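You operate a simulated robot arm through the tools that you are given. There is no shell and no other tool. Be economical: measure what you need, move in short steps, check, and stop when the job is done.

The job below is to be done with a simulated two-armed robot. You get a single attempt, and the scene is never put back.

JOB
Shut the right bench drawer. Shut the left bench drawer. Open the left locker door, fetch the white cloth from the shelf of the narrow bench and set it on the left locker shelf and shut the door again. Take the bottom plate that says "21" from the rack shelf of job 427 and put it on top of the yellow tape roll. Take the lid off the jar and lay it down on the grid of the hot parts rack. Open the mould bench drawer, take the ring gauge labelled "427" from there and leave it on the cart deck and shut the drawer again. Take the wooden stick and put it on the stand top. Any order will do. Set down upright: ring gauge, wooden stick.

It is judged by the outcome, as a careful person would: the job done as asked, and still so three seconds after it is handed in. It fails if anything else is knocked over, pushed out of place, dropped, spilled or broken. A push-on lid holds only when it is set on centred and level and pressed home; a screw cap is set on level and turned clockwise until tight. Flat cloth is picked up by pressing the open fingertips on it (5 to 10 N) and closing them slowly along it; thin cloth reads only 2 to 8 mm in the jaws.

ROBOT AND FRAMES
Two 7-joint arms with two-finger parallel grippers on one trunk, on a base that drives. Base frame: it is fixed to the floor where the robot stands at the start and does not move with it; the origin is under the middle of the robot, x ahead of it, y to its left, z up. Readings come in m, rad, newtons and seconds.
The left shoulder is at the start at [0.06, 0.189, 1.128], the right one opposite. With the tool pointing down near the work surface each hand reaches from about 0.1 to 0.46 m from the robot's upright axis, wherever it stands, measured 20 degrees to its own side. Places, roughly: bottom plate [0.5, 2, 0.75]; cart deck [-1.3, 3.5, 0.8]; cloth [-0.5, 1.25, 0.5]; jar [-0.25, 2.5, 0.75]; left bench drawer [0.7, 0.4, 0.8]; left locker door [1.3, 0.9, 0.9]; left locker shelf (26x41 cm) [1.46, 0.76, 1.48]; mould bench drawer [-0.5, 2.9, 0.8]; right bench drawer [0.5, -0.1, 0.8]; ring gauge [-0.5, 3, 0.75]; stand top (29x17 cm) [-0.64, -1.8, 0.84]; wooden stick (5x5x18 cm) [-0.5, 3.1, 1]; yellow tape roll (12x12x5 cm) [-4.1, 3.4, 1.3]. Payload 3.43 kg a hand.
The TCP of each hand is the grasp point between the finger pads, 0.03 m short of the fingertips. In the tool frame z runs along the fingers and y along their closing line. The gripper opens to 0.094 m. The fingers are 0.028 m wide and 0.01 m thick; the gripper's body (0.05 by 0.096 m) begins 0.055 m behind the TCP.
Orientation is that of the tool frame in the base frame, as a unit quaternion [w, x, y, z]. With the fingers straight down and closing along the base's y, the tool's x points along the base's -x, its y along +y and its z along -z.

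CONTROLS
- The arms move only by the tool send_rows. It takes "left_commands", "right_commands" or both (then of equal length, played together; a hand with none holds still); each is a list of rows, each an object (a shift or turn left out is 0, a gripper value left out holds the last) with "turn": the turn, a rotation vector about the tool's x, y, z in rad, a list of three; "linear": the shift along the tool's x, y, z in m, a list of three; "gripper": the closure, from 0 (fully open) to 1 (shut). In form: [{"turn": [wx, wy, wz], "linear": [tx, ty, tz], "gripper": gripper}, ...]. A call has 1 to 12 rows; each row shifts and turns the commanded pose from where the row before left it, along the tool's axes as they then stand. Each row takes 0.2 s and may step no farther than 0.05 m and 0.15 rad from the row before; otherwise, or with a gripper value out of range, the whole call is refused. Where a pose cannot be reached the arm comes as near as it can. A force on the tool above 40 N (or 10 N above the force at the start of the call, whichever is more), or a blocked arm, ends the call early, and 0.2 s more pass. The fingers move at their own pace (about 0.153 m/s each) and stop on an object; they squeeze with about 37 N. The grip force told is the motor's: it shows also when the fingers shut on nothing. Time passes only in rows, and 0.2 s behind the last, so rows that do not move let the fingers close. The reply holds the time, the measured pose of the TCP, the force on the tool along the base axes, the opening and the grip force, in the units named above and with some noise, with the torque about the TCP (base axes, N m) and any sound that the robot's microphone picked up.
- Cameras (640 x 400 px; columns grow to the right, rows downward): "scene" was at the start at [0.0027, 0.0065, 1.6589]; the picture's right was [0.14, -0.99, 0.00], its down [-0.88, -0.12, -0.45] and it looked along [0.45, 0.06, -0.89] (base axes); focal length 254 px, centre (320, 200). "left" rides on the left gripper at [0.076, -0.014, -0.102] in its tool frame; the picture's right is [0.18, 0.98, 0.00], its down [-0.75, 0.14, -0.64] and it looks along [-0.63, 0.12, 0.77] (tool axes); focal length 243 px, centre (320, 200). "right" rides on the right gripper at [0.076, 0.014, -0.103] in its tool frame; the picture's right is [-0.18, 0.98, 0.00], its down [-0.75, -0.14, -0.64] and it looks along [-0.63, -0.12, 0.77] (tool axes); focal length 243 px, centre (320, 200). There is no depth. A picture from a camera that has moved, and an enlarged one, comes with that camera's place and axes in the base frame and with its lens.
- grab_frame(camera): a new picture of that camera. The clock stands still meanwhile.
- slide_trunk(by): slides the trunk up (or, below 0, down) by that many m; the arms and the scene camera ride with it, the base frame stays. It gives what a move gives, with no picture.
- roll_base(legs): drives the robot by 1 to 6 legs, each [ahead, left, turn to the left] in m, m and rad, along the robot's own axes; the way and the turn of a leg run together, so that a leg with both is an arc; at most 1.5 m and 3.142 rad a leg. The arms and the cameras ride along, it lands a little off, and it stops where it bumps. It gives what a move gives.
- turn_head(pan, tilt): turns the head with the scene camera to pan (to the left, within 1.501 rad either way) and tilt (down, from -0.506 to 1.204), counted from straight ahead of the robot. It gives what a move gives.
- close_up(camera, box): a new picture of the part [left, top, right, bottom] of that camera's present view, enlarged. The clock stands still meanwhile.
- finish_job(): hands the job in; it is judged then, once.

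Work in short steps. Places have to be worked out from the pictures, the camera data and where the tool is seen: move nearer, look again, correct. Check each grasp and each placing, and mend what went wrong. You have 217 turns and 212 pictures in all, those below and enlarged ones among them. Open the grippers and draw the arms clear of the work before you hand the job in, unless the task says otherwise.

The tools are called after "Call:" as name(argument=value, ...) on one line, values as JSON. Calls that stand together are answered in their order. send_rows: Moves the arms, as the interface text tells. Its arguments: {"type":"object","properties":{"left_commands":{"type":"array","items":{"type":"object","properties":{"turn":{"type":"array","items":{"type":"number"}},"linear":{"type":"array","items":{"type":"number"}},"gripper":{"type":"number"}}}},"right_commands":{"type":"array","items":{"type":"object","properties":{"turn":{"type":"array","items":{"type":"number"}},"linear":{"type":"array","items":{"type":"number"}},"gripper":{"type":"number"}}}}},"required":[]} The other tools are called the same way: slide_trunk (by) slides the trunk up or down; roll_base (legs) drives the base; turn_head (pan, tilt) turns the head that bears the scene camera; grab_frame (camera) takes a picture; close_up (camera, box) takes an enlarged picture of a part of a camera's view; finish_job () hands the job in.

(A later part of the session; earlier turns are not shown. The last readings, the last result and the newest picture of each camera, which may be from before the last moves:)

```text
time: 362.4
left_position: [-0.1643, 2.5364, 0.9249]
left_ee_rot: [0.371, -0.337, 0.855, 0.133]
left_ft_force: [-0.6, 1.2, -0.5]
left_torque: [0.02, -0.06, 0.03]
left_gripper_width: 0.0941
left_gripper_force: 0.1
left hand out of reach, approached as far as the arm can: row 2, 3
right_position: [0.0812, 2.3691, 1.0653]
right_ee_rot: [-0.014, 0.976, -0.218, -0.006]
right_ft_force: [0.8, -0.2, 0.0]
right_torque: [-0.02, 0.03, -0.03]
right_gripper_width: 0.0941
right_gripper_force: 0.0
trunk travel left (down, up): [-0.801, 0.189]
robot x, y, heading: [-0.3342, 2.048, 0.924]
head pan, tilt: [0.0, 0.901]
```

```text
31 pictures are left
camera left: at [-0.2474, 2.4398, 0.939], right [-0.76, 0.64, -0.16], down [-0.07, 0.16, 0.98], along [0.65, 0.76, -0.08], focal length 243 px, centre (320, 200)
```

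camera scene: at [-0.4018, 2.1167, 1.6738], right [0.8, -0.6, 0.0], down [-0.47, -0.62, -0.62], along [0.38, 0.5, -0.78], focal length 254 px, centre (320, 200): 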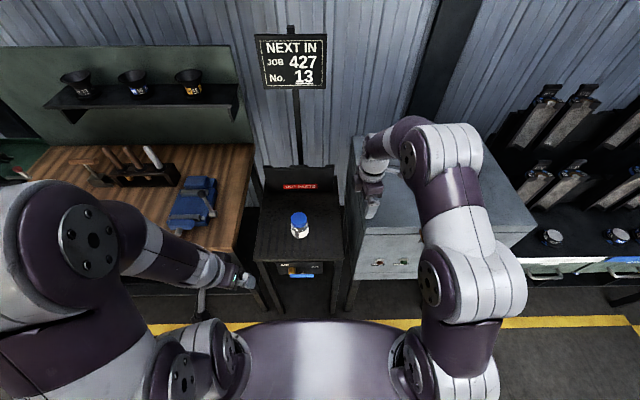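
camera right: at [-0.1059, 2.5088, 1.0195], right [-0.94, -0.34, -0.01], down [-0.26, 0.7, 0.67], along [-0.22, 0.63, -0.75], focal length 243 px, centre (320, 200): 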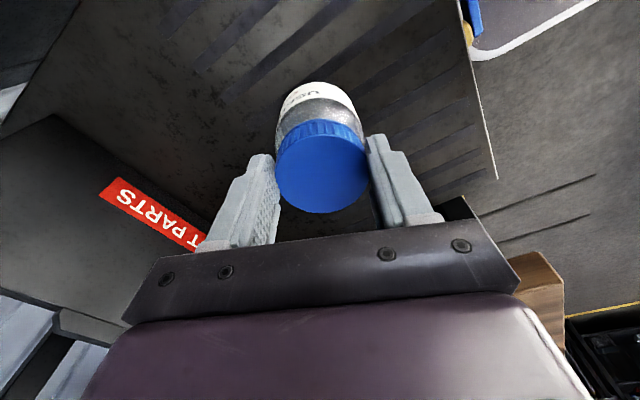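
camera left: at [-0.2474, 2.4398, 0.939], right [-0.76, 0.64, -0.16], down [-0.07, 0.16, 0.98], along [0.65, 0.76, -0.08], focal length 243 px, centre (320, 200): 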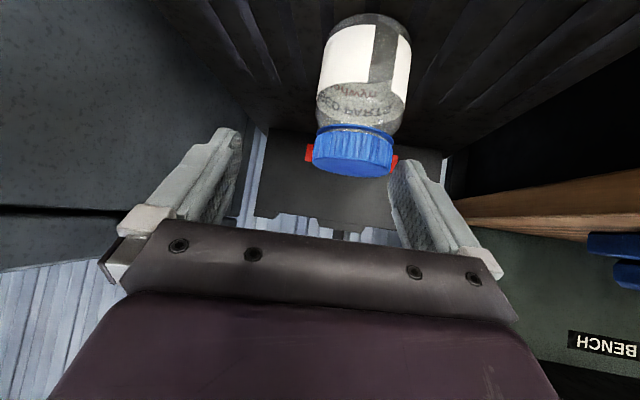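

The jar is ~16 mm left and ~4.5 cm ahead. I raise the right hand for safety, nudge the base, and lower the trunk 5 cm so the left fingers straddle the jar body.

Call:
send_rows(right_commands=[{"linear": [0, 0, -0.045]}, {"linear": [0, 0, -0.045]}])

Call:
roll_base(legs=[[0.04, 0.016, 0]])

Call:
slide_trunk(by=-0.05)

Call:
grab_frame(camera="left")

```text
time: 363.0
left_position: [-0.1647, 2.5355, 0.9245]
left_ee_rot: [0.371, -0.338, 0.855, 0.133]
left_ft_force: [-0.2, 0.3, -0.2]
left_torque: [0.01, 0.01, -0.01]
left_gripper_width: 0.0938
left_gripper_force: 0.1
right_position: [0.0812, 2.3672, 1.1536]
right_ee_rot: [-0.013, 0.976, -0.217, -0.006]
right_ft_force: [-0.2, -0.4, 0.8]
right_torque: [0.0, 0.02, -0.02]
right_gripper_width: 0.0941
right_gripper_force: 0.0
right hand out of reach, approached as far as the arm can: row 2
trunk travel left (down, up): [-0.801, 0.189]
robot x, y, heading: [-0.3353, 2.0474, 0.921]
head pan, tilt: [0.0, 0.901]
```

```text
time: 363.9
left_position: [-0.1543, 2.5732, 0.9265]
left_ee_rot: [0.372, -0.337, 0.854, 0.135]
left_ft_force: [-0.5, -0.2, 0.2]
left_torque: [-0.03, 0.02, 0.01]
left_gripper_width: 0.0938
left_gripper_force: 0.1
right_position: [0.0915, 2.4053, 1.1556]
right_ee_rot: [-0.016, 0.976, -0.218, -0.006]
right_ft_force: [-0.6, 0.5, 0.4]
right_torque: [0.04, -0.02, 0.03]
right_gripper_width: 0.094
right_gripper_force: 0.0
trunk travel left (down, up): [-0.801, 0.189]
robot x, y, heading: [-0.3179, 2.086, 0.924]
head pan, tilt: [0.0, 0.901]
```

```text
time: 364.8
left_position: [-0.1538, 2.5753, 0.8749]
left_ee_rot: [0.371, -0.337, 0.855, 0.133]
left_ft_force: [0.1, -0.1, 0.8]
left_torque: [0.01, -0.01, -0.02]
left_gripper_width: 0.0938
left_gripper_force: 0.1
right_position: [0.0918, 2.4071, 1.1035]
right_ee_rot: [-0.015, 0.976, -0.218, -0.005]
right_ft_force: [-0.2, -0.6, 0.1]
right_torque: [0.02, 0.0, 0.02]
right_gripper_width: 0.094
right_gripper_force: 0.1
trunk travel left (down, up): [-0.751, 0.239]
robot x, y, heading: [-0.3188, 2.0856, 0.92]
head pan, tilt: [0.0, 0.901]
```

```text
30 pictures are left
camera left: at [-0.237, 2.4793, 0.89], right [-0.76, 0.64, -0.16], down [-0.07, 0.16, 0.99], along [0.65, 0.76, -0.07], focal length 243 px, centre (320, 200)
```

left: 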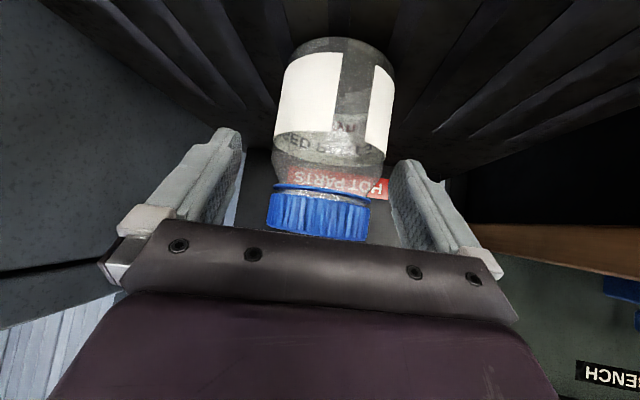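

The jar is neatly between the left fingers, and thread is visible under the cap – it has already loosened some. I close the left gripper on the body.

Call:
send_rows(left_commands=[{"linear": [0, 0, 0.005]}, {"gripper": 0.2}, {"gripper": 0.4}, {"gripper": 0.6}, {"gripper": 1}])

Call:
grab_frame(camera="left")

```text
time: 366.0
left_position: [-0.1507, 2.5787, 0.8717]
left_ee_rot: [0.371, -0.338, 0.855, 0.133]
left_ft_force: [0.5, -0.3, -0.1]
left_torque: [0.0, 0.02, 0.05]
left_gripper_width: 0.0647
left_gripper_force: 36.1
right_position: [0.0925, 2.4079, 1.1043]
right_ee_rot: [-0.015, 0.976, -0.217, -0.005]
right_ft_force: [0.1, -0.2, 0.6]
right_torque: [-0.01, -0.02, 0.01]
right_gripper_width: 0.0942
right_gripper_force: 0.2
trunk travel left (down, up): [-0.751, 0.239]
robot x, y, heading: [-0.3256, 2.0851, 0.924]
head pan, tilt: [0.0, 0.901]
```

```text
29 pictures are left
camera left: at [-0.234, 2.4824, 0.886], right [-0.76, 0.64, -0.16], down [-0.07, 0.16, 0.98], along [0.65, 0.76, -0.07], focal length 243 px, centre (320, 200)
```

left: 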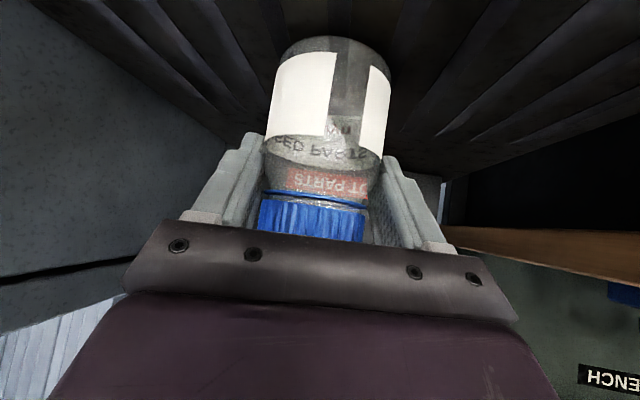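

Jar is held, but the right fingers would hit the left palm. I re-grip with just the left fingertips (2.5 cm back), and bring the right hand above, winding its wrist clockwise.

Call:
send_rows(left_commands=[{"gripper": 0.2}, {"gripper": 0}, {"linear": [0.0171, 0, -0.0176]}, {"gripper": 0.2}, {"gripper": 0.4}, {"gripper": 0.7}, {"gripper": 1}, {"gripper": 1}, {"gripper": 1}, {"gripper": 1}, {"gripper": 1}], right_commands=[{"linear": [-0.045, -0.007, 0]}, {"linear": [-0.045, -0.007, 0]}, {"linear": [-0.045, -0.007, 0]}, {"linear": [-0.045, -0.007, 0]}, {"linear": [-0.045, -0.007, 0]}, {"linear": [-0.045, -0.007, 0]}, {"linear": [-0.023, -0.005, 0]}, {"turn": [0, 0, 0.15]}, {"turn": [0, 0, 0.15]}, {"turn": [0, 0, 0.15]}, {"turn": [0, 0, 0.15]}])

Call:
send_rows(right_commands=[{"turn": [0, 0, 0.15]}, {"turn": [0, 0, 0.15]}, {"turn": [0, 0, 0.15]}, {"turn": [0, 0, 0.15]}, {"turn": [0, 0, 0.1], "linear": [0, 0, 0.03]}, {"linear": [0, 0, 0.03]}, {"linear": [0, 0, 0]}])

Call:
grab_frame(camera="right")

```text
time: 368.4
left_position: [-0.1685, 2.5613, 0.8715]
left_ee_rot: [0.372, -0.337, 0.855, 0.131]
left_ft_force: [-0.7, 1.1, 6.5]
left_torque: [0.16, -0.33, 0.03]
left_gripper_width: 0.0619
left_gripper_force: 37.0
right_position: [-0.1573, 2.5215, 1.0589]
right_ee_rot: [-0.013, 0.868, -0.497, -0.009]
right_ft_force: [-0.1, 0.5, 0.2]
right_torque: [0.01, -0.04, -0.01]
right_gripper_width: 0.0941
right_gripper_force: 0.1
right hand out of reach, approached as far as the arm can: row 2, 3, 4, 5, 6, 7
trunk travel left (down, up): [-0.751, 0.239]
robot x, y, heading: [-0.3229, 2.0892, 0.921]
head pan, tilt: [0.0, 0.901]
```

```text
time: 370.0
left_position: [-0.1684, 2.561, 0.8711]
left_ee_rot: [0.371, -0.338, 0.855, 0.131]
left_ft_force: [-0.3, 6.0, -5.7]
left_torque: [1.7, -2.6, 0.1]
left_gripper_width: 0.0616
left_gripper_force: 37.1
right_position: [-0.157, 2.5259, 1.0029]
right_ee_rot: [0.011, -0.645, 0.764, 0.016]
right_ft_force: [2.6, 0.9, 27.9]
right_torque: [-0.03, 1.55, 0.0]
right_gripper_width: 0.0928
right_gripper_force: 0.0
trunk travel left (down, up): [-0.751, 0.239]
robot x, y, heading: [-0.325, 2.0887, 0.926]
head pan, tilt: [0.0, 0.901]
```

```text
28 pictures are left
camera right: at [-0.1846, 2.4485, 1.1025], right [-0.94, 0.35, 0.02], down [0.27, 0.69, 0.67], along [0.22, 0.63, -0.74], focal length 243 px, centre (320, 200)
```

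right: 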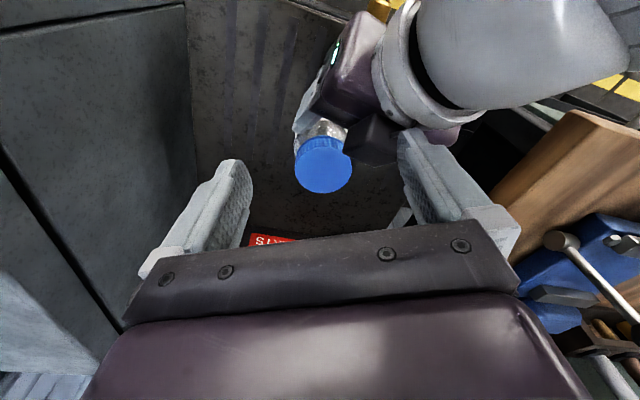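

The right finger touched the left gripper. I rise 3 cm and move 45 mm toward the cap before descending.

Call:
send_rows(right_commands=[{"linear": [0, 0, -0.03]}, {"linear": [-0.045, -0.003, 0]}, {"linear": [0, 0, 0]}, {"linear": [0, 0, 0.025]}, {"linear": [0, 0, 0.02]}])

Call:
grab_frame(camera="right")

```text
time: 371.1
left_position: [-0.1695, 2.5613, 0.8699]
left_ee_rot: [0.372, -0.34, 0.854, 0.131]
left_ft_force: [-6.5, -6.2, 11.1]
left_torque: [-0.04, -0.5, -0.02]
left_gripper_width: 0.0614
left_gripper_force: 36.9
right_position: [-0.1463, 2.5546, 0.9941]
right_ee_rot: [0.015, -0.645, 0.764, 0.021]
right_ft_force: [2.8, 2.1, 1.4]
right_torque: [0.04, -0.04, -0.12]
right_gripper_width: 0.0922
right_gripper_force: 0.1
right hand out of reach, approached as far as the arm can: row 2
trunk travel left (down, up): [-0.751, 0.239]
robot x, y, heading: [-0.3248, 2.0903, 0.924]
head pan, tilt: [0.0, 0.901]
stopped in row 5 (right hand): the force on the tool passed its limit at 51 N (the readings are from after the stop); the commanded pose is now the measured one
```

```text
27 pictures are left
camera right: at [-0.1737, 2.4762, 1.0937], right [-0.94, 0.35, 0.02], down [0.27, 0.69, 0.68], along [0.22, 0.64, -0.74], focal length 243 px, centre (320, 200)
```

right: 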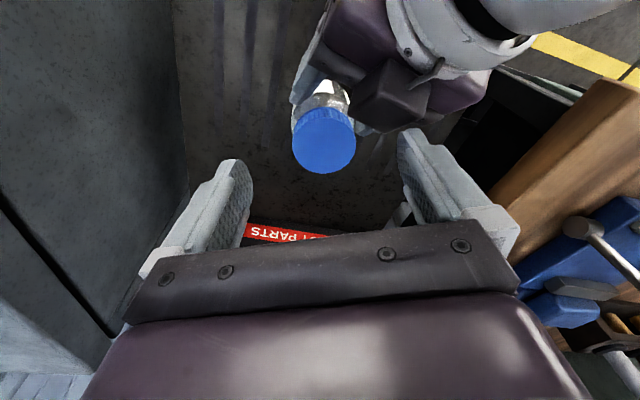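

The finger on the left side meets the left gripper. I rise, shift 17 mm forward, and turn the hand clockwise ~0.75 rad so its fingers avoid the left gripper.

Call:
send_rows(right_commands=[{"linear": [0, 0, -0.03]}, {"linear": [-0.0165, 0, 0]}, {"turn": [0, 0, 0.15]}, {"turn": [0, 0, 0.15]}, {"turn": [0, 0, 0.15]}, {"turn": [0, 0, 0.15]}, {"turn": [0, 0, 0.15]}, {"linear": [0, 0, 0.03]}, {"linear": [0, 0, 0.02]}])

Call:
grab_frame(camera="right")

```text
time: 373.1
left_position: [-0.1683, 2.5621, 0.8711]
left_ee_rot: [0.371, -0.339, 0.854, 0.131]
left_ft_force: [1.3, 0.4, 14.4]
left_torque: [0.17, -0.6, 0.04]
left_gripper_width: 0.0612
left_gripper_force: 36.9
right_position: [-0.1447, 2.562, 0.9683]
right_ee_rot: [0.005, -0.321, 0.947, 0.025]
right_ft_force: [0.0, 0.6, 0.6]
right_torque: [0.01, 0.0, -0.02]
right_gripper_width: 0.094
right_gripper_force: 0.0
right hand out of reach, approached as far as the arm can: row 2
trunk travel left (down, up): [-0.751, 0.239]
robot x, y, heading: [-0.3262, 2.0912, 0.931]
head pan, tilt: [0.0, 0.901]
```

```text
26 pictures are left
camera right: at [-0.2131, 2.5217, 1.0704], right [-0.45, 0.89, 0.05], down [0.69, 0.31, 0.65], along [0.57, 0.33, -0.75], focal length 243 px, centre (320, 200)
```

right: 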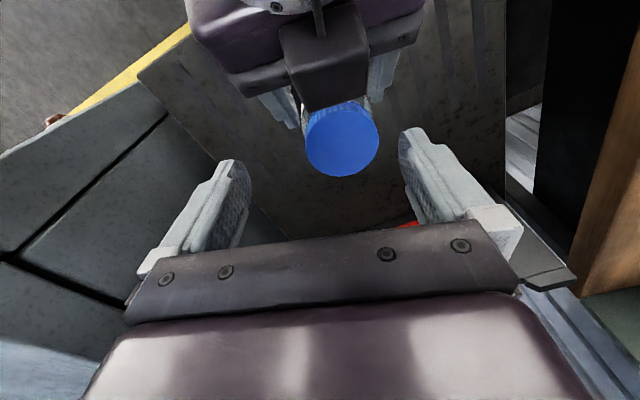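

The cap is 18 mm left of the hand centre. I correct, descend to z≈0.925, and grip the cap.

Call:
send_rows(right_commands=[{"linear": [-0.0045, 0.018, 0]}, {"linear": [0, 0, 0.02]}, {"linear": [0, 0, 0.015]}, {"linear": [0, 0, 0.008]}, {"gripper": 0.3}, {"gripper": 0.5}, {"gripper": 0.8}, {"gripper": 1}])

Call:
send_rows(right_commands=[{"turn": [0, 0, -0.1]}, {"turn": [0, 0, -0.1]}, {"turn": [0, 0, -0.1]}, {"turn": [0, 0, -0.1]}, {"turn": [0, 0, -0.1]}])

Call:
grab_frame(camera="right")

```text
time: 374.6
left_position: [-0.1734, 2.5638, 0.8699]
left_ee_rot: [0.369, -0.348, 0.852, 0.133]
left_ft_force: [-14.7, 16.2, -0.8]
left_torque: [-0.15, 0.15, 0.91]
left_gripper_width: 0.0596
left_gripper_force: 37.4
right_position: [-0.148, 2.5778, 0.9285]
right_ee_rot: [0.006, -0.32, 0.947, 0.019]
right_ft_force: [13.9, -17.9, 16.7]
right_torque: [-0.63, -0.66, -0.22]
right_gripper_width: 0.0325
right_gripper_force: 11.7
trunk travel left (down, up): [-0.751, 0.239]
robot x, y, heading: [-0.3203, 2.0893, 0.92]
head pan, tilt: [0.0, 0.901]
stopped in row 7 (left hand): the force on the tool passed its limit at 51 N (the readings are from after the stop); the commanded pose is now the measured one
```

```text
time: 375.4
left_position: [-0.1741, 2.5649, 0.8698]
left_ee_rot: [0.367, -0.351, 0.851, 0.134]
left_ft_force: [-15.3, 10.5, 2.7]
left_torque: [0.01, -0.03, 0.88]
left_gripper_width: 0.0587
left_gripper_force: 36.8
right_position: [-0.1474, 2.5781, 0.9299]
right_ee_rot: [0.01, -0.442, 0.897, 0.018]
right_ft_force: [13.4, -12.5, 13.3]
right_torque: [-0.35, -0.47, -0.31]
right_gripper_width: 0.0321
right_gripper_force: 12.0
trunk travel left (down, up): [-0.751, 0.239]
robot x, y, heading: [-0.3211, 2.0853, 0.921]
head pan, tilt: [0.0, 0.901]
stopped in row 3 (left hand): the force on the tool passed its limit at 41 N (the readings are from after the stop); the commanded pose is now the measured one
```

```text
25 pictures are left
camera right: at [-0.2043, 2.522, 1.03], right [-0.67, 0.74, 0.03], down [0.57, 0.49, 0.66], along [0.48, 0.46, -0.75], focal length 243 px, centre (320, 200)
```

right: 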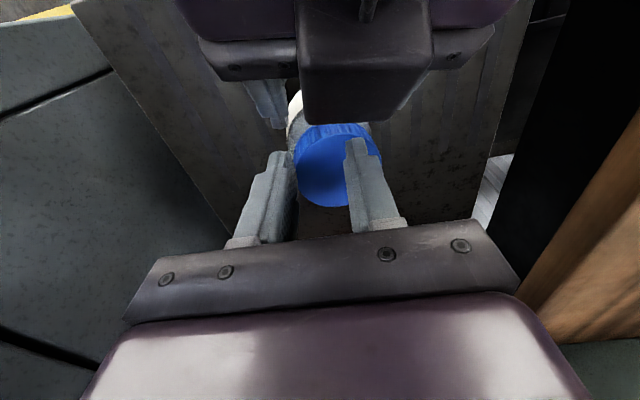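

The cap wasn't properly between the fingers. I open the right hand, rise, and look at the jar.

Call:
send_rows(right_commands=[{"gripper": 0}, {"gripper": 0}, {"linear": [0, 0, -0.03]}, {"linear": [0, 0, -0.03]}])

Call:
grab_frame(camera="right")

```text
time: 376.4
left_position: [-0.1729, 2.5636, 0.8694]
left_ee_rot: [0.368, -0.348, 0.852, 0.132]
left_ft_force: [1.2, 0.4, 8.0]
left_torque: [0.32, -0.18, -0.06]
left_gripper_width: 0.058
left_gripper_force: 36.6
right_position: [-0.1471, 2.5716, 0.9862]
right_ee_rot: [0.009, -0.442, 0.897, 0.018]
right_ft_force: [-0.2, -1.0, 0.3]
right_torque: [-0.01, -0.02, 0.0]
right_gripper_width: 0.0939
right_gripper_force: 0.1
right hand out of reach, approached as far as the arm can: row 4
trunk travel left (down, up): [-0.751, 0.239]
robot x, y, heading: [-0.3238, 2.0901, 0.92]
head pan, tilt: [0.0, 0.901]
```

```text
24 pictures are left
camera right: at [-0.2053, 2.5157, 1.0867], right [-0.67, 0.74, 0.03], down [0.57, 0.48, 0.66], along [0.48, 0.46, -0.75], focal length 243 px, centre (320, 200)
```

right: 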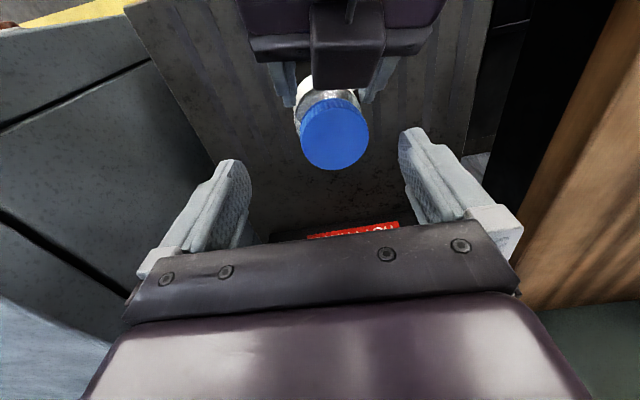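

Jar is upright and held. Heading is now natural; I centre (10 mm forward, 12 mm left), go deeper to z≈0.915, and grip the cap.

Call:
send_rows(right_commands=[{"linear": [-0.01, 0.0125, 0]}, {"linear": [0, 0, 0.025]}, {"linear": [0, 0, 0.025]}, {"linear": [0, 0, 0.012]}, {"linear": [0, 0, 0.009]}, {"gripper": 0.25}, {"gripper": 0.4}, {"gripper": 0.7}, {"gripper": 1}])

Call:
grab_frame(camera="right")

```text
time: 378.4
left_position: [-0.1739, 2.563, 0.8681]
left_ee_rot: [0.366, -0.348, 0.853, 0.131]
left_ft_force: [14.9, -21.6, -2.3]
left_torque: [0.05, 0.22, -1.12]
left_gripper_width: 0.057
left_gripper_force: 37.8
right_position: [-0.1509, 2.5794, 0.9116]
right_ee_rot: [0.01, -0.443, 0.896, 0.021]
right_ft_force: [-14.7, 20.4, 2.3]
right_torque: [0.78, 0.49, 0.38]
right_gripper_width: 0.053
right_gripper_force: 37.1
right hand out of reach, approached as far as the arm can: row 1
trunk travel left (down, up): [-0.751, 0.239]
robot x, y, heading: [-0.3226, 2.0879, 0.925]
head pan, tilt: [0.0, 0.901]
```

```text
23 pictures are left
camera right: at [-0.2087, 2.5229, 1.0116], right [-0.67, 0.74, 0.04], down [0.57, 0.48, 0.67], along [0.48, 0.47, -0.75], focal length 243 px, centre (320, 200)
```

right: 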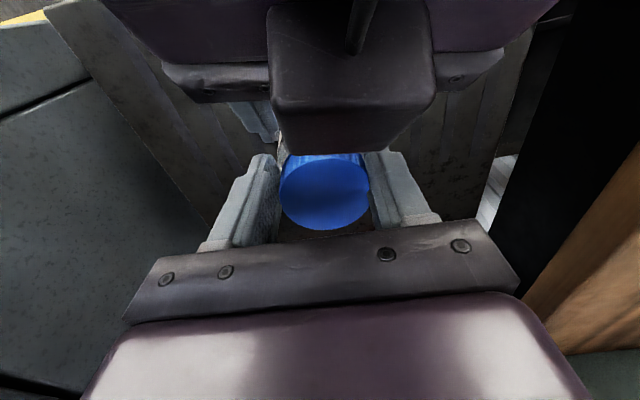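

Cap gripped at 53 mm with the jar body held. I turn counter-clockwise.

Call:
send_rows(right_commands=[{"turn": [0, 0, -0.12]}, {"turn": [0, 0, -0.12]}, {"turn": [0, 0, -0.12]}, {"turn": [0, 0, -0.12]}, {"turn": [0, 0, -0.12]}, {"turn": [0, 0, -0.12]}, {"turn": [0, 0, -0.12]}])

Call:
grab_frame(camera="left")

```text
time: 379.6
left_position: [-0.177, 2.564, 0.8678]
left_ee_rot: [0.365, -0.354, 0.851, 0.131]
left_ft_force: [-3.7, 1.6, 1.1]
left_torque: [-0.02, -0.03, 0.13]
left_gripper_width: 0.0568
left_gripper_force: 36.7
right_position: [-0.148, 2.5763, 0.9107]
right_ee_rot: [0.014, -0.671, 0.741, 0.012]
right_ft_force: [4.4, -3.8, 5.8]
right_torque: [-0.1, -0.15, -0.09]
right_gripper_width: 0.053
right_gripper_force: 37.0
trunk travel left (down, up): [-0.751, 0.239]
robot x, y, heading: [-0.3183, 2.0916, 0.924]
head pan, tilt: [0.0, 0.901]
stopped in row 5 (right hand): the force on the tool passed its limit at 43 N (the readings are from after the stop); the commanded pose is now the measured one
```

```text
22 pictures are left
camera left: at [-0.2568, 2.4654, 0.8846], right [-0.78, 0.61, -0.16], down [-0.07, 0.17, 0.98], along [0.63, 0.77, -0.09], focal length 243 px, centre (320, 200)
```

left: 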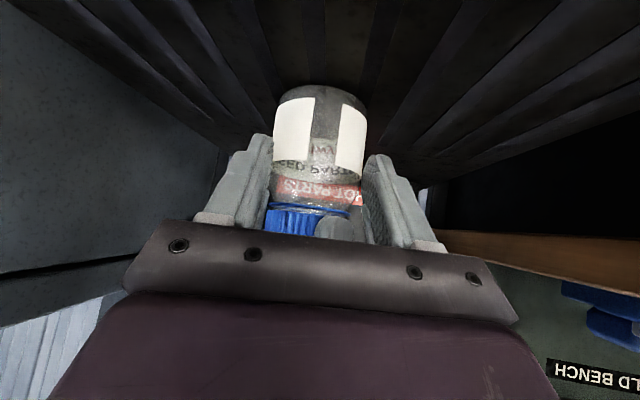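

The jar stayed put while the cap turned ~0.5 rad. I loosen slightly, wind back clockwise, and re-grip for a longer stroke.

Call:
send_rows(right_commands=[{"gripper": 0.34}, {"turn": [0, 0, 0.15]}, {"turn": [0, 0, 0.15]}, {"turn": [0, 0, 0.15]}, {"turn": [0, 0, 0.15]}, {"turn": [0, 0, 0.15]}, {"turn": [0, 0, 0.15]}, {"turn": [0, 0, 0.15]}, {"turn": [0, 0, 0.15]}, {"gripper": 0.7}, {"gripper": 1}])

Call:
send_rows(right_commands=[{"turn": [0, 0, -0.12]}, {"turn": [0, 0, -0.12]}, {"turn": [0, 0, -0.12]}, {"turn": [0, 0, -0.12]}, {"turn": [0, 0, -0.12]}, {"turn": [0, 0, -0.12]}, {"turn": [0, 0, -0.12]}, {"turn": [0, 0, -0.12]}, {"turn": [0, 0, -0.12]}])

Call:
grab_frame(camera="left")

```text
time: 382.0
left_position: [-0.1765, 2.5642, 0.8676]
left_ee_rot: [0.365, -0.353, 0.852, 0.131]
left_ft_force: [0.2, 0.3, -0.7]
left_torque: [-0.01, 0.01, 0.01]
left_gripper_width: 0.0003
left_gripper_force: 32.9
right_position: [-0.1481, 2.5766, 0.9092]
right_ee_rot: [0.004, -0.136, 0.991, 0.017]
right_ft_force: [-0.6, -0.3, 0.1]
right_torque: [0.02, 0.02, -0.03]
right_gripper_width: 0.0
right_gripper_force: 33.0
trunk travel left (down, up): [-0.751, 0.239]
robot x, y, heading: [-0.321, 2.0854, 0.926]
head pan, tilt: [0.0, 0.901]
```

```text
time: 384.0
left_position: [-0.1755, 2.5649, 0.8665]
left_ee_rot: [0.365, -0.353, 0.852, 0.131]
left_ft_force: [0.6, 0.0, -0.5]
left_torque: [0.0, -0.01, -0.01]
left_gripper_width: 0.0
left_gripper_force: 32.7
right_position: [-0.1471, 2.5769, 0.9108]
right_ee_rot: [0.012, -0.627, 0.779, 0.013]
right_ft_force: [0.6, 0.4, 0.7]
right_torque: [0.0, 0.02, -0.01]
right_gripper_width: 0.0
right_gripper_force: 32.9
trunk travel left (down, up): [-0.751, 0.239]
robot x, y, heading: [-0.3206, 2.0858, 0.923]
head pan, tilt: [0.0, 0.901]
```

```text
21 pictures are left
camera left: at [-0.2568, 2.4659, 0.8843], right [-0.77, 0.61, -0.16], down [-0.07, 0.17, 0.98], along [0.63, 0.77, -0.09], focal length 243 px, centre (320, 200)
```

left: 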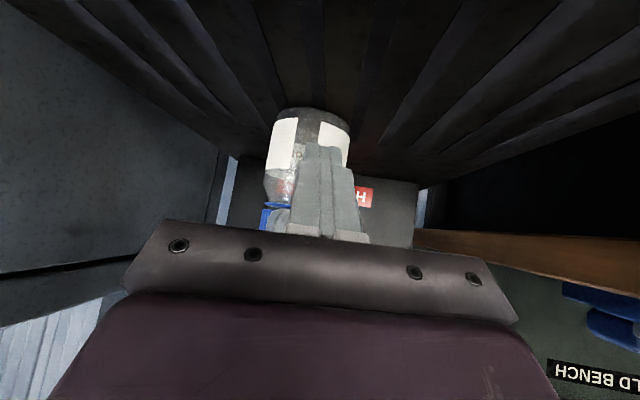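

The left grip had only a chord and the jar slid forward (still upright). I raise the right hand, open the left, advance onto the jar properly, and re-grip at full diameter.

Call:
send_rows(right_commands=[{"linear": [0, 0, -0.04]}, {"linear": [0, 0, -0.04]}, {"gripper": 0}, {"linear": [0, 0, 0]}, {"linear": [0, 0, 0]}], left_commands=[{"linear": [0.01, 0, -0.01]}, {"gripper": 0}, {"gripper": 0}, {"linear": [-0.019, -0.0085, 0.0198]}, {"linear": [-0.0194, -0.0085, 0.0196]}])

Call:
grab_frame(camera="left")

```text
time: 385.2
left_position: [-0.1462, 2.5787, 0.8795]
left_ee_rot: [0.363, -0.351, 0.854, 0.125]
left_ft_force: [-9.1, -10.3, -0.9]
left_torque: [0.75, -0.8, 0.5]
left_gripper_width: 0.0937
left_gripper_force: 0.0
left hand out of reach, approached as far as the arm can: row 5
right_position: [-0.1474, 2.5705, 0.9884]
right_ee_rot: [0.015, -0.626, 0.779, 0.014]
right_ft_force: [8.2, 8.9, 1.7]
right_torque: [0.3, -0.16, -0.55]
right_gripper_width: 0.0901
right_gripper_force: 0.1
right hand out of reach, approached as far as the arm can: row 2
trunk travel left (down, up): [-0.751, 0.239]
robot x, y, heading: [-0.3253, 2.0866, 0.922]
head pan, tilt: [0.0, 0.901]
```

```text
20 pictures are left
camera left: at [-0.2261, 2.4794, 0.8969], right [-0.77, 0.61, -0.17], down [-0.07, 0.18, 0.98], along [0.63, 0.77, -0.1], focal length 243 px, centre (320, 200)
```

left: 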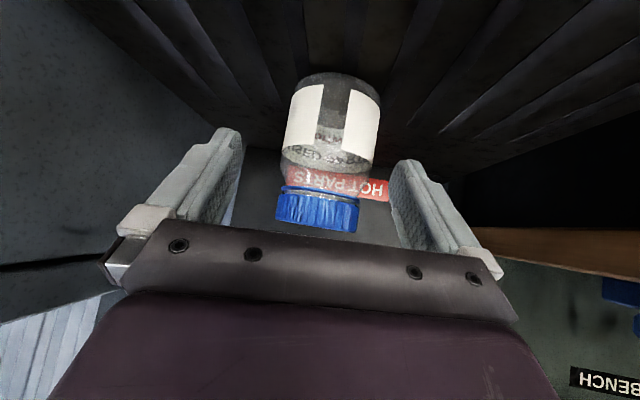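

Jar is centred between the left fingers but still ~2 cm deep. I move the right hand aside, nudge the base 2 cm forward, lower slightly, and close the left gripper.

Call:
send_rows(right_commands=[{"linear": [0.02, -0.045, 0]}, {"linear": [0.02, -0.045, 0]}])

Call:
roll_base(legs=[[0.02, 0, 0]])

Call:
slide_trunk(by=-0.01)

Call:
send_rows(left_commands=[{"gripper": 0.2}, {"gripper": 0.4}, {"gripper": 0.7}, {"gripper": 1}], right_commands=[{"turn": [0, 0, 0.14]}, {"turn": [0, 0, 0.14]}, {"turn": [0, 0, 0.14]}, {"turn": [0, 0, 0.14]}])

Call:
grab_frame(camera="right")

```text
time: 385.5
left_position: [-0.1389, 2.5759, 0.8818]
left_ee_rot: [0.366, -0.343, 0.856, 0.128]
left_ft_force: [2.4, -0.6, -0.6]
left_torque: [0.15, 0.15, 0.08]
left_gripper_width: 0.0941
left_gripper_force: 0.2
right_position: [-0.1353, 2.5611, 0.9912]
right_ee_rot: [0.016, -0.625, 0.78, 0.026]
right_ft_force: [-2.4, 1.2, 1.3]
right_torque: [-0.02, 0.13, -0.05]
right_gripper_width: 0.094
right_gripper_force: 0.0
trunk travel left (down, up): [-0.751, 0.239]
robot x, y, heading: [-0.3246, 2.0876, 0.923]
head pan, tilt: [0.0, 0.901]
stopped in row 1 (left hand): the force on the tool passed its limit at 80 N (the readings are from after the stop); the commanded pose is now the measured one
```

```text
time: 386.3
left_position: [-0.1302, 2.5896, 0.8815]
left_ee_rot: [0.367, -0.342, 0.855, 0.127]
left_ft_force: [4.7, -2.8, -1.0]
left_torque: [0.35, 0.41, 0.2]
left_gripper_width: 0.0939
left_gripper_force: 0.1
right_position: [-0.1257, 2.577, 0.993]
right_ee_rot: [0.018, -0.625, 0.78, 0.025]
right_ft_force: [-5.7, 3.0, 1.7]
right_torque: [0.03, 0.16, -0.18]
right_gripper_width: 0.0941
right_gripper_force: 0.0
trunk travel left (down, up): [-0.751, 0.239]
robot x, y, heading: [-0.3106, 2.1058, 0.92]
head pan, tilt: [0.0, 0.901]
```

```text
time: 386.9
left_position: [-0.1281, 2.5917, 0.8699]
left_ee_rot: [0.367, -0.342, 0.856, 0.127]
left_ft_force: [0.3, -0.5, 0.7]
left_torque: [0.01, -0.01, -0.01]
left_gripper_width: 0.0939
left_gripper_force: 0.0
right_position: [-0.1243, 2.5788, 0.9817]
right_ee_rot: [0.017, -0.625, 0.78, 0.026]
right_ft_force: [0.8, 0.3, 0.1]
right_torque: [0.0, 0.03, 0.02]
right_gripper_width: 0.0944
right_gripper_force: 0.1
trunk travel left (down, up): [-0.741, 0.249]
robot x, y, heading: [-0.31, 2.1051, 0.924]
head pan, tilt: [0.0, 0.901]
```

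```text
time: 387.9
left_position: [-0.128, 2.5915, 0.8717]
left_ee_rot: [0.366, -0.343, 0.856, 0.128]
left_ft_force: [-0.5, 0.1, 0.9]
left_torque: [-0.06, -0.05, -0.02]
left_gripper_width: 0.0637
left_gripper_force: 37.0
right_position: [-0.125, 2.5792, 0.9828]
right_ee_rot: [0.011, -0.384, 0.923, 0.029]
right_ft_force: [-0.1, -0.2, -0.9]
right_torque: [0.01, 0.02, 0.0]
right_gripper_width: 0.0937
right_gripper_force: 0.1
trunk travel left (down, up): [-0.741, 0.249]
robot x, y, heading: [-0.3087, 2.1062, 0.923]
head pan, tilt: [0.0, 0.901]
```

```text
19 pictures are left
camera right: at [-0.187, 2.5288, 1.082], right [-0.57, 0.82, 0.05], down [0.63, 0.39, 0.67], along [0.53, 0.41, -0.74], focal length 243 px, centre (320, 200)
```

right: 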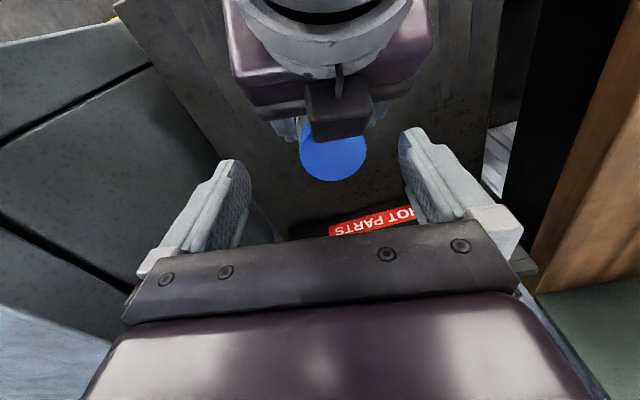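

Left grip now at full diameter (64 mm). I centre the right hand over the cap (24 mm forward, 10 mm left), descend, grip, and make a first turn.

Call:
send_rows(right_commands=[{"linear": [-0.024, 0.0097, 0]}, {"linear": [0, 0, 0.025]}, {"linear": [0, 0, 0.02]}, {"linear": [0, 0, 0.015]}, {"linear": [0, 0, 0.008]}, {"gripper": 0.25}, {"gripper": 0.4}, {"gripper": 0.7}, {"gripper": 1}])

Call:
send_rows(right_commands=[{"turn": [0, 0, -0.12]}, {"turn": [0, 0, -0.12]}, {"turn": [0, 0, -0.12]}, {"turn": [0, 0, -0.12]}, {"turn": [0, 0, -0.1]}])

Call:
grab_frame(camera="right")

```text
time: 389.6
left_position: [-0.1308, 2.5925, 0.8721]
left_ee_rot: [0.365, -0.347, 0.854, 0.128]
left_ft_force: [-21.6, 23.5, -2.9]
left_torque: [0.54, 0.02, -0.26]
left_gripper_width: 0.0635
left_gripper_force: 37.1
right_position: [-0.1103, 2.5971, 0.9148]
right_ee_rot: [0.011, -0.383, 0.923, 0.027]
right_ft_force: [22.6, -24.1, 16.6]
right_torque: [-1.43, -1.14, 0.76]
right_gripper_width: 0.0726
right_gripper_force: 36.7
right hand out of reach, approached as far as the arm can: row 1
trunk travel left (down, up): [-0.741, 0.249]
robot x, y, heading: [-0.3089, 2.1068, 0.919]
head pan, tilt: [0.0, 0.901]
stopped in row 8 (right hand): the force on the tool passed its limit at 42 N (the readings are from after the stop); the commanded pose is now the measured one
```

```text
time: 390.0
left_position: [-0.1293, 2.5929, 0.8711]
left_ee_rot: [0.366, -0.347, 0.854, 0.127]
left_ft_force: [23.7, -24.3, 4.6]
left_torque: [0.38, 0.29, -0.86]
left_gripper_width: 0.0642
left_gripper_force: 36.7
right_position: [-0.1118, 2.6025, 0.9169]
right_ee_rot: [0.013, -0.419, 0.907, 0.033]
right_ft_force: [-22.0, 23.1, 0.5]
right_torque: [0.6, 0.5, 0.23]
right_gripper_width: 0.0555
right_gripper_force: 24.6
trunk travel left (down, up): [-0.741, 0.249]
robot x, y, heading: [-0.3079, 2.1035, 0.926]
head pan, tilt: [0.0, 0.901]
stopped in row 1 (right hand): the force on the tool passed its limit at 51 N (the readings are from after the stop); the commanded pose is now the measured one
```

```text
18 pictures are left
camera right: at [-0.1718, 2.5465, 1.0158], right [-0.63, 0.78, 0.06], down [0.6, 0.44, 0.67], along [0.5, 0.46, -0.74], focal length 243 px, centre (320, 200)
```

right: 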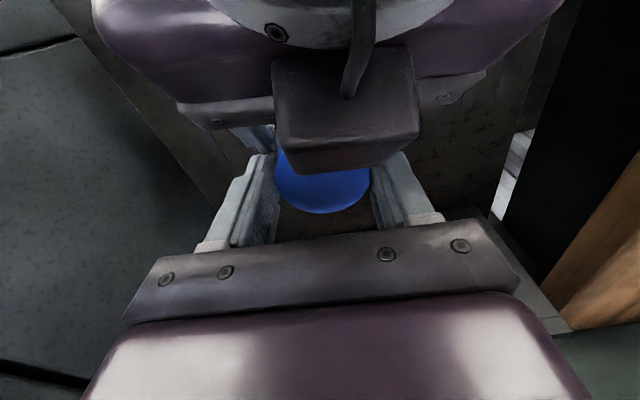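

The cap is now between the fingers (55 mm), with side load. I relax sideways a few mm, close fully, and turn in small steps.

Call:
send_rows(right_commands=[{"linear": [0, 0.004, 0], "gripper": 1}, {"gripper": 1}, {"turn": [0, 0, -0.08]}, {"turn": [0, 0, -0.08]}, {"turn": [0, 0, -0.08]}, {"turn": [0, 0, -0.08]}, {"turn": [0, 0, -0.08]}, {"turn": [0, 0, -0.08]}, {"turn": [0, 0, -0.08]}])

Call:
send_rows(right_commands=[{"gripper": 0.36}, {"turn": [0, 0, 0.14]}, {"turn": [0, 0, 0.14]}, {"turn": [0, 0, 0.14]}, {"turn": [0, 0, 0.14]}, {"turn": [0, 0, 0.14]}, {"turn": [0, 0, 0.14]}, {"turn": [0, 0, 0.14]}, {"gripper": 0.7}, {"gripper": 1}])

Call:
send_rows(right_commands=[{"turn": [0, 0, -0.1]}, {"turn": [0, 0, -0.1]}, {"turn": [0, 0, -0.1]}, {"turn": [0, 0, -0.1]}, {"turn": [0, 0, -0.1]}, {"turn": [0, 0, -0.1]}, {"turn": [0, 0, -0.1]}, {"turn": [0, 0, -0.1]}, {"turn": [0, 0, -0.1]}])

```text
time: 391.6
left_position: [-0.1321, 2.5924, 0.8702]
left_ee_rot: [0.365, -0.347, 0.854, 0.127]
left_ft_force: [-2.8, -8.6, 3.8]
left_torque: [2.17, 0.51, 0.99]
left_gripper_width: 0.0636
left_gripper_force: 36.9
right_position: [-0.1138, 2.6032, 0.9161]
right_ee_rot: [0.019, -0.591, 0.806, 0.028]
right_ft_force: [0.0, 7.6, 2.4]
right_torque: [-1.92, -0.52, -1.11]
right_gripper_width: 0.055
right_gripper_force: 37.1
trunk travel left (down, up): [-0.741, 0.249]
robot x, y, heading: [-0.3069, 2.1066, 0.92]
head pan, tilt: [0.0, 0.901]
stopped in row 8 (right hand): the force on the tool passed its limit at 44 N (the readings are from after the stop); the commanded pose is now the measured one
```

```text
time: 393.2
left_position: [-0.1333, 2.5907, 0.8682]
left_ee_rot: [0.363, -0.348, 0.855, 0.127]
left_ft_force: [-3.9, -4.1, 7.1]
left_torque: [0.14, -0.19, -0.18]
left_gripper_width: 0.0634
left_gripper_force: 37.1
right_position: [-0.1098, 2.6061, 0.9181]
right_ee_rot: [0.011, -0.23, 0.972, 0.038]
right_ft_force: [1.0, 2.2, 1.1]
right_torque: [-0.06, -0.16, 0.14]
right_gripper_width: 0.0626
right_gripper_force: 2.2
trunk travel left (down, up): [-0.741, 0.249]
robot x, y, heading: [-0.3068, 2.1056, 0.926]
head pan, tilt: [0.0, 0.901]
stopped in row 7 (right hand): the force on the tool passed its limit at 45 N (the readings are from after the stop); the commanded pose is now the measured one
```

```text
time: 395.2
left_position: [-0.1344, 2.5915, 0.867]
left_ee_rot: [0.361, -0.349, 0.855, 0.126]
left_ft_force: [0.9, -4.1, 9.4]
left_torque: [0.32, -0.16, 0.03]
left_gripper_width: 0.0635
left_gripper_force: 37.2
right_position: [-0.1098, 2.6059, 0.9164]
right_ee_rot: [0.027, -0.631, 0.775, 0.028]
right_ft_force: [-1.8, 3.2, 0.7]
right_torque: [-0.05, 0.0, -0.12]
right_gripper_width: 0.0622
right_gripper_force: 1.4
trunk travel left (down, up): [-0.741, 0.249]
robot x, y, heading: [-0.3081, 2.1047, 0.925]
head pan, tilt: [0.0, 0.901]
```

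The first stroke transmitted real torque (≈1 N·m). I rewind 0.75 rad, close, and turn again, as separate calls.

Call:
send_rows(right_commands=[{"turn": [0, 0, 0.13]}, {"turn": [0, 0, 0.13]}, {"turn": [0, 0, 0.13]}, {"turn": [0, 0, 0.13]}, {"turn": [0, 0, 0.13]}, {"turn": [0, 0, 0.1]}])

Call:
send_rows(right_commands=[{"gripper": 0.7}, {"gripper": 1}, {"gripper": 1}])

Call:
send_rows(right_commands=[{"turn": [0, 0, -0.1]}, {"turn": [0, 0, -0.1]}, {"turn": [0, 0, -0.1]}, {"turn": [0, 0, -0.1]}, {"turn": [0, 0, -0.1]}, {"turn": [0, 0, -0.1]}, {"turn": [0, 0, -0.1]}])

Call:
grab_frame(camera="left")

```text
time: 396.6
left_position: [-0.1333, 2.5917, 0.8686]
left_ee_rot: [0.362, -0.349, 0.855, 0.127]
left_ft_force: [4.7, -2.4, 9.9]
left_torque: [0.39, -0.07, -0.2]
left_gripper_width: 0.0638
left_gripper_force: 36.7
right_position: [-0.1102, 2.6063, 0.9184]
right_ee_rot: [0.013, -0.301, 0.953, 0.035]
right_ft_force: [-4.4, 2.9, -2.9]
right_torque: [-0.01, 0.02, 0.07]
right_gripper_width: 0.0635
right_gripper_force: 3.2
trunk travel left (down, up): [-0.741, 0.249]
robot x, y, heading: [-0.3098, 2.1053, 0.928]
head pan, tilt: [0.0, 0.901]
```

```text
time: 397.4
left_position: [-0.1316, 2.589, 0.8678]
left_ee_rot: [0.362, -0.348, 0.856, 0.127]
left_ft_force: [23.2, -28.0, 14.3]
left_torque: [0.49, -0.34, -1.08]
left_gripper_width: 0.0639
left_gripper_force: 37.4
right_position: [-0.1085, 2.6069, 0.9194]
right_ee_rot: [0.014, -0.303, 0.952, 0.038]
right_ft_force: [-20.0, 25.9, -6.5]
right_torque: [0.9, 0.72, 0.05]
right_gripper_width: 0.0551
right_gripper_force: 37.7
trunk travel left (down, up): [-0.741, 0.249]
robot x, y, heading: [-0.3084, 2.1048, 0.921]
head pan, tilt: [0.0, 0.901]
```

```text
time: 399.0
left_position: [-0.1331, 2.59, 0.8675]
left_ee_rot: [0.361, -0.348, 0.856, 0.126]
left_ft_force: [37.3, -23.6, -2.7]
left_torque: [-0.11, -0.28, -1.17]
left_gripper_width: 0.0636
left_gripper_force: 36.8
right_position: [-0.1094, 2.6064, 0.9195]
right_ee_rot: [0.026, -0.61, 0.791, 0.031]
right_ft_force: [-33.4, 22.5, 14.0]
right_torque: [0.98, 1.59, 0.05]
right_gripper_width: 0.055
right_gripper_force: 36.7
trunk travel left (down, up): [-0.741, 0.249]
robot x, y, heading: [-0.3077, 2.108, 0.922]
head pan, tilt: [0.0, 0.901]
```

```text
17 pictures are left
camera left: at [-0.2148, 2.4932, 0.8862], right [-0.77, 0.62, -0.16], down [-0.06, 0.18, 0.98], along [0.64, 0.76, -0.1], focal length 243 px, centre (320, 200)
```

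left: 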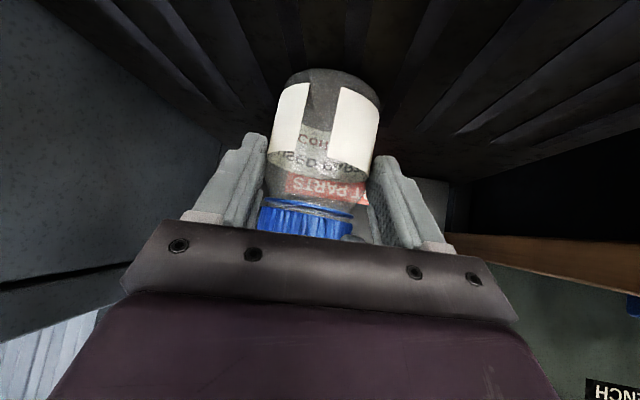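

The stroke completed with the jar held firm. I run two more strokes.

Call:
send_rows(right_commands=[{"gripper": 0.34}, {"linear": [0, 0, 0]}, {"turn": [0, 0, 0.13]}, {"turn": [0, 0, 0.13]}, {"turn": [0, 0, 0.13]}, {"turn": [0, 0, 0.13]}, {"turn": [0, 0, 0.13]}, {"turn": [0, 0, 0.1]}])

Call:
send_rows(right_commands=[{"gripper": 0.7}, {"gripper": 1}, {"gripper": 1}])

Call:
send_rows(right_commands=[{"turn": [0, 0, -0.1]}, {"turn": [0, 0, -0.1]}, {"turn": [0, 0, -0.1]}, {"turn": [0, 0, -0.1]}, {"turn": [0, 0, -0.1]}, {"turn": [0, 0, -0.1]}, {"turn": [0, 0, -0.1]}, {"turn": [0, 0, -0.05]}])

Call:
send_rows(right_commands=[{"gripper": 0.34}, {"linear": [0, 0, 0]}, {"turn": [0, 0, 0.13]}, {"turn": [0, 0, 0.13]}, {"turn": [0, 0, 0.13]}, {"turn": [0, 0, 0.13]}, {"turn": [0, 0, 0.13]}, {"turn": [0, 0, 0.1]}])

Call:
send_rows(right_commands=[{"gripper": 0.7}, {"gripper": 1}, {"gripper": 1}])

Call:
send_rows(right_commands=[{"turn": [0, 0, -0.1]}, {"turn": [0, 0, -0.1]}, {"turn": [0, 0, -0.1]}, {"turn": [0, 0, -0.1]}, {"turn": [0, 0, -0.1]}, {"turn": [0, 0, -0.1]}, {"turn": [0, 0, -0.1]}, {"turn": [0, 0, -0.05]}])

Call:
grab_frame(camera="left")

```text
time: 400.8
left_position: [-0.1331, 2.5914, 0.8678]
left_ee_rot: [0.361, -0.349, 0.855, 0.127]
left_ft_force: [1.5, 1.0, 4.0]
left_torque: [0.13, -0.21, -0.04]
left_gripper_width: 0.0637
left_gripper_force: 36.9
right_position: [-0.1088, 2.6064, 0.9172]
right_ee_rot: [0.012, -0.277, 0.96, 0.034]
right_ft_force: [-0.7, -0.1, 0.1]
right_torque: [0.01, 0.01, 0.06]
right_gripper_width: 0.0631
right_gripper_force: 0.7
trunk travel left (down, up): [-0.741, 0.249]
robot x, y, heading: [-0.3101, 2.1069, 0.923]
head pan, tilt: [0.0, 0.901]
```

```text
time: 401.6
left_position: [-0.1332, 2.5911, 0.8674]
left_ee_rot: [0.363, -0.347, 0.855, 0.126]
left_ft_force: [13.7, -25.4, 14.9]
left_torque: [0.68, -0.29, -0.78]
left_gripper_width: 0.0639
left_gripper_force: 37.7
right_position: [-0.1087, 2.6074, 0.9182]
right_ee_rot: [0.012, -0.278, 0.96, 0.039]
right_ft_force: [-11.6, 26.8, -7.6]
right_torque: [0.82, 0.36, 0.01]
right_gripper_width: 0.0549
right_gripper_force: 37.2
trunk travel left (down, up): [-0.741, 0.249]
robot x, y, heading: [-0.3096, 2.1051, 0.925]
head pan, tilt: [0.0, 0.901]
```

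```text
time: 403.3
left_position: [-0.1326, 2.5915, 0.8681]
left_ee_rot: [0.362, -0.348, 0.856, 0.126]
left_ft_force: [3.1, -0.6, 1.4]
left_torque: [-0.21, -0.1, -0.12]
left_gripper_width: 0.0638
left_gripper_force: 37.0
right_position: [-0.1101, 2.6075, 0.9189]
right_ee_rot: [0.025, -0.597, 0.801, 0.032]
right_ft_force: [-2.2, 0.2, 2.0]
right_torque: [0.01, 0.12, -0.02]
right_gripper_width: 0.055
right_gripper_force: 37.5
trunk travel left (down, up): [-0.741, 0.249]
robot x, y, heading: [-0.3106, 2.1079, 0.92]
head pan, tilt: [0.0, 0.901]
stopped in row 8 (right hand): the force on the tool passed its limit at 41 N (the readings are from after the stop); the commanded pose is now the measured one
```

```text
time: 405.1
left_position: [-0.1338, 2.5911, 0.8688]
left_ee_rot: [0.361, -0.348, 0.856, 0.126]
left_ft_force: [-0.7, 1.3, 4.6]
left_torque: [0.09, -0.14, 0.0]
left_gripper_width: 0.0639
left_gripper_force: 36.7
right_position: [-0.1107, 2.6071, 0.9184]
right_ee_rot: [0.011, -0.26, 0.965, 0.038]
right_ft_force: [0.0, 0.6, -0.1]
right_torque: [0.01, 0.01, 0.0]
right_gripper_width: 0.062
right_gripper_force: 0.0
trunk travel left (down, up): [-0.741, 0.249]
robot x, y, heading: [-0.3123, 2.1014, 0.92]
head pan, tilt: [0.0, 0.901]
```

```text
time: 405.9
left_position: [-0.1328, 2.5904, 0.8671]
left_ee_rot: [0.361, -0.348, 0.856, 0.125]
left_ft_force: [4.1, -6.0, 6.5]
left_torque: [0.45, -0.01, -0.25]
left_gripper_width: 0.0638
left_gripper_force: 37.1
right_position: [-0.1109, 2.6075, 0.9205]
right_ee_rot: [0.012, -0.26, 0.965, 0.039]
right_ft_force: [-4.8, 8.2, -1.1]
right_torque: [0.12, 0.04, -0.01]
right_gripper_width: 0.055
right_gripper_force: 37.1
trunk travel left (down, up): [-0.741, 0.249]
robot x, y, heading: [-0.3108, 2.1081, 0.926]
head pan, tilt: [0.0, 0.901]
```

```text
time: 407.7
left_position: [-0.1331, 2.5895, 0.868]
left_ee_rot: [0.361, -0.347, 0.856, 0.125]
left_ft_force: [19.6, -7.3, -3.5]
left_torque: [0.02, -0.04, -0.55]
left_gripper_width: 0.0637
left_gripper_force: 37.2
right_position: [-0.1117, 2.6071, 0.9185]
right_ee_rot: [0.025, -0.596, 0.802, 0.031]
right_ft_force: [-19.9, 8.0, 6.7]
right_torque: [0.25, 1.16, 0.01]
right_gripper_width: 0.0553
right_gripper_force: 36.9
trunk travel left (down, up): [-0.741, 0.249]
robot x, y, heading: [-0.3084, 2.1051, 0.921]
head pan, tilt: [0.0, 0.901]
```

```text
16 pictures are left
camera left: at [-0.215, 2.4937, 0.8859], right [-0.77, 0.62, -0.16], down [-0.06, 0.18, 0.98], along [0.64, 0.76, -0.1], focal length 243 px, centre (320, 200)
```

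left: 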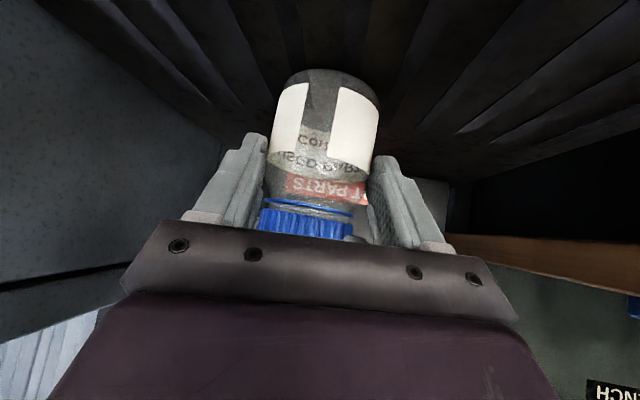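

The cap now turns nearly torque-free (~3 rad total). I try a gentle lift while the left hand holds the jar.

Call:
send_rows(right_commands=[{"linear": [0, 0, -0.004]}, {"linear": [0, 0, -0.004]}])

```text
time: 408.3
left_position: [-0.1317, 2.5925, 0.869]
left_ee_rot: [0.362, -0.349, 0.855, 0.127]
left_ft_force: [3.8, -24.6, 29.2]
left_torque: [0.78, -0.5, -0.62]
left_gripper_width: 0.0647
left_gripper_force: 37.3
right_position: [-0.1091, 2.6068, 0.9251]
right_ee_rot: [0.025, -0.595, 0.803, 0.03]
right_ft_force: [-4.0, 24.7, -30.3]
right_torque: [1.04, 0.03, 0.01]
right_gripper_width: 0.0553
right_gripper_force: 36.5
trunk travel left (down, up): [-0.741, 0.249]
robot x, y, heading: [-0.3097, 2.1069, 0.923]
head pan, tilt: [0.0, 0.901]
```

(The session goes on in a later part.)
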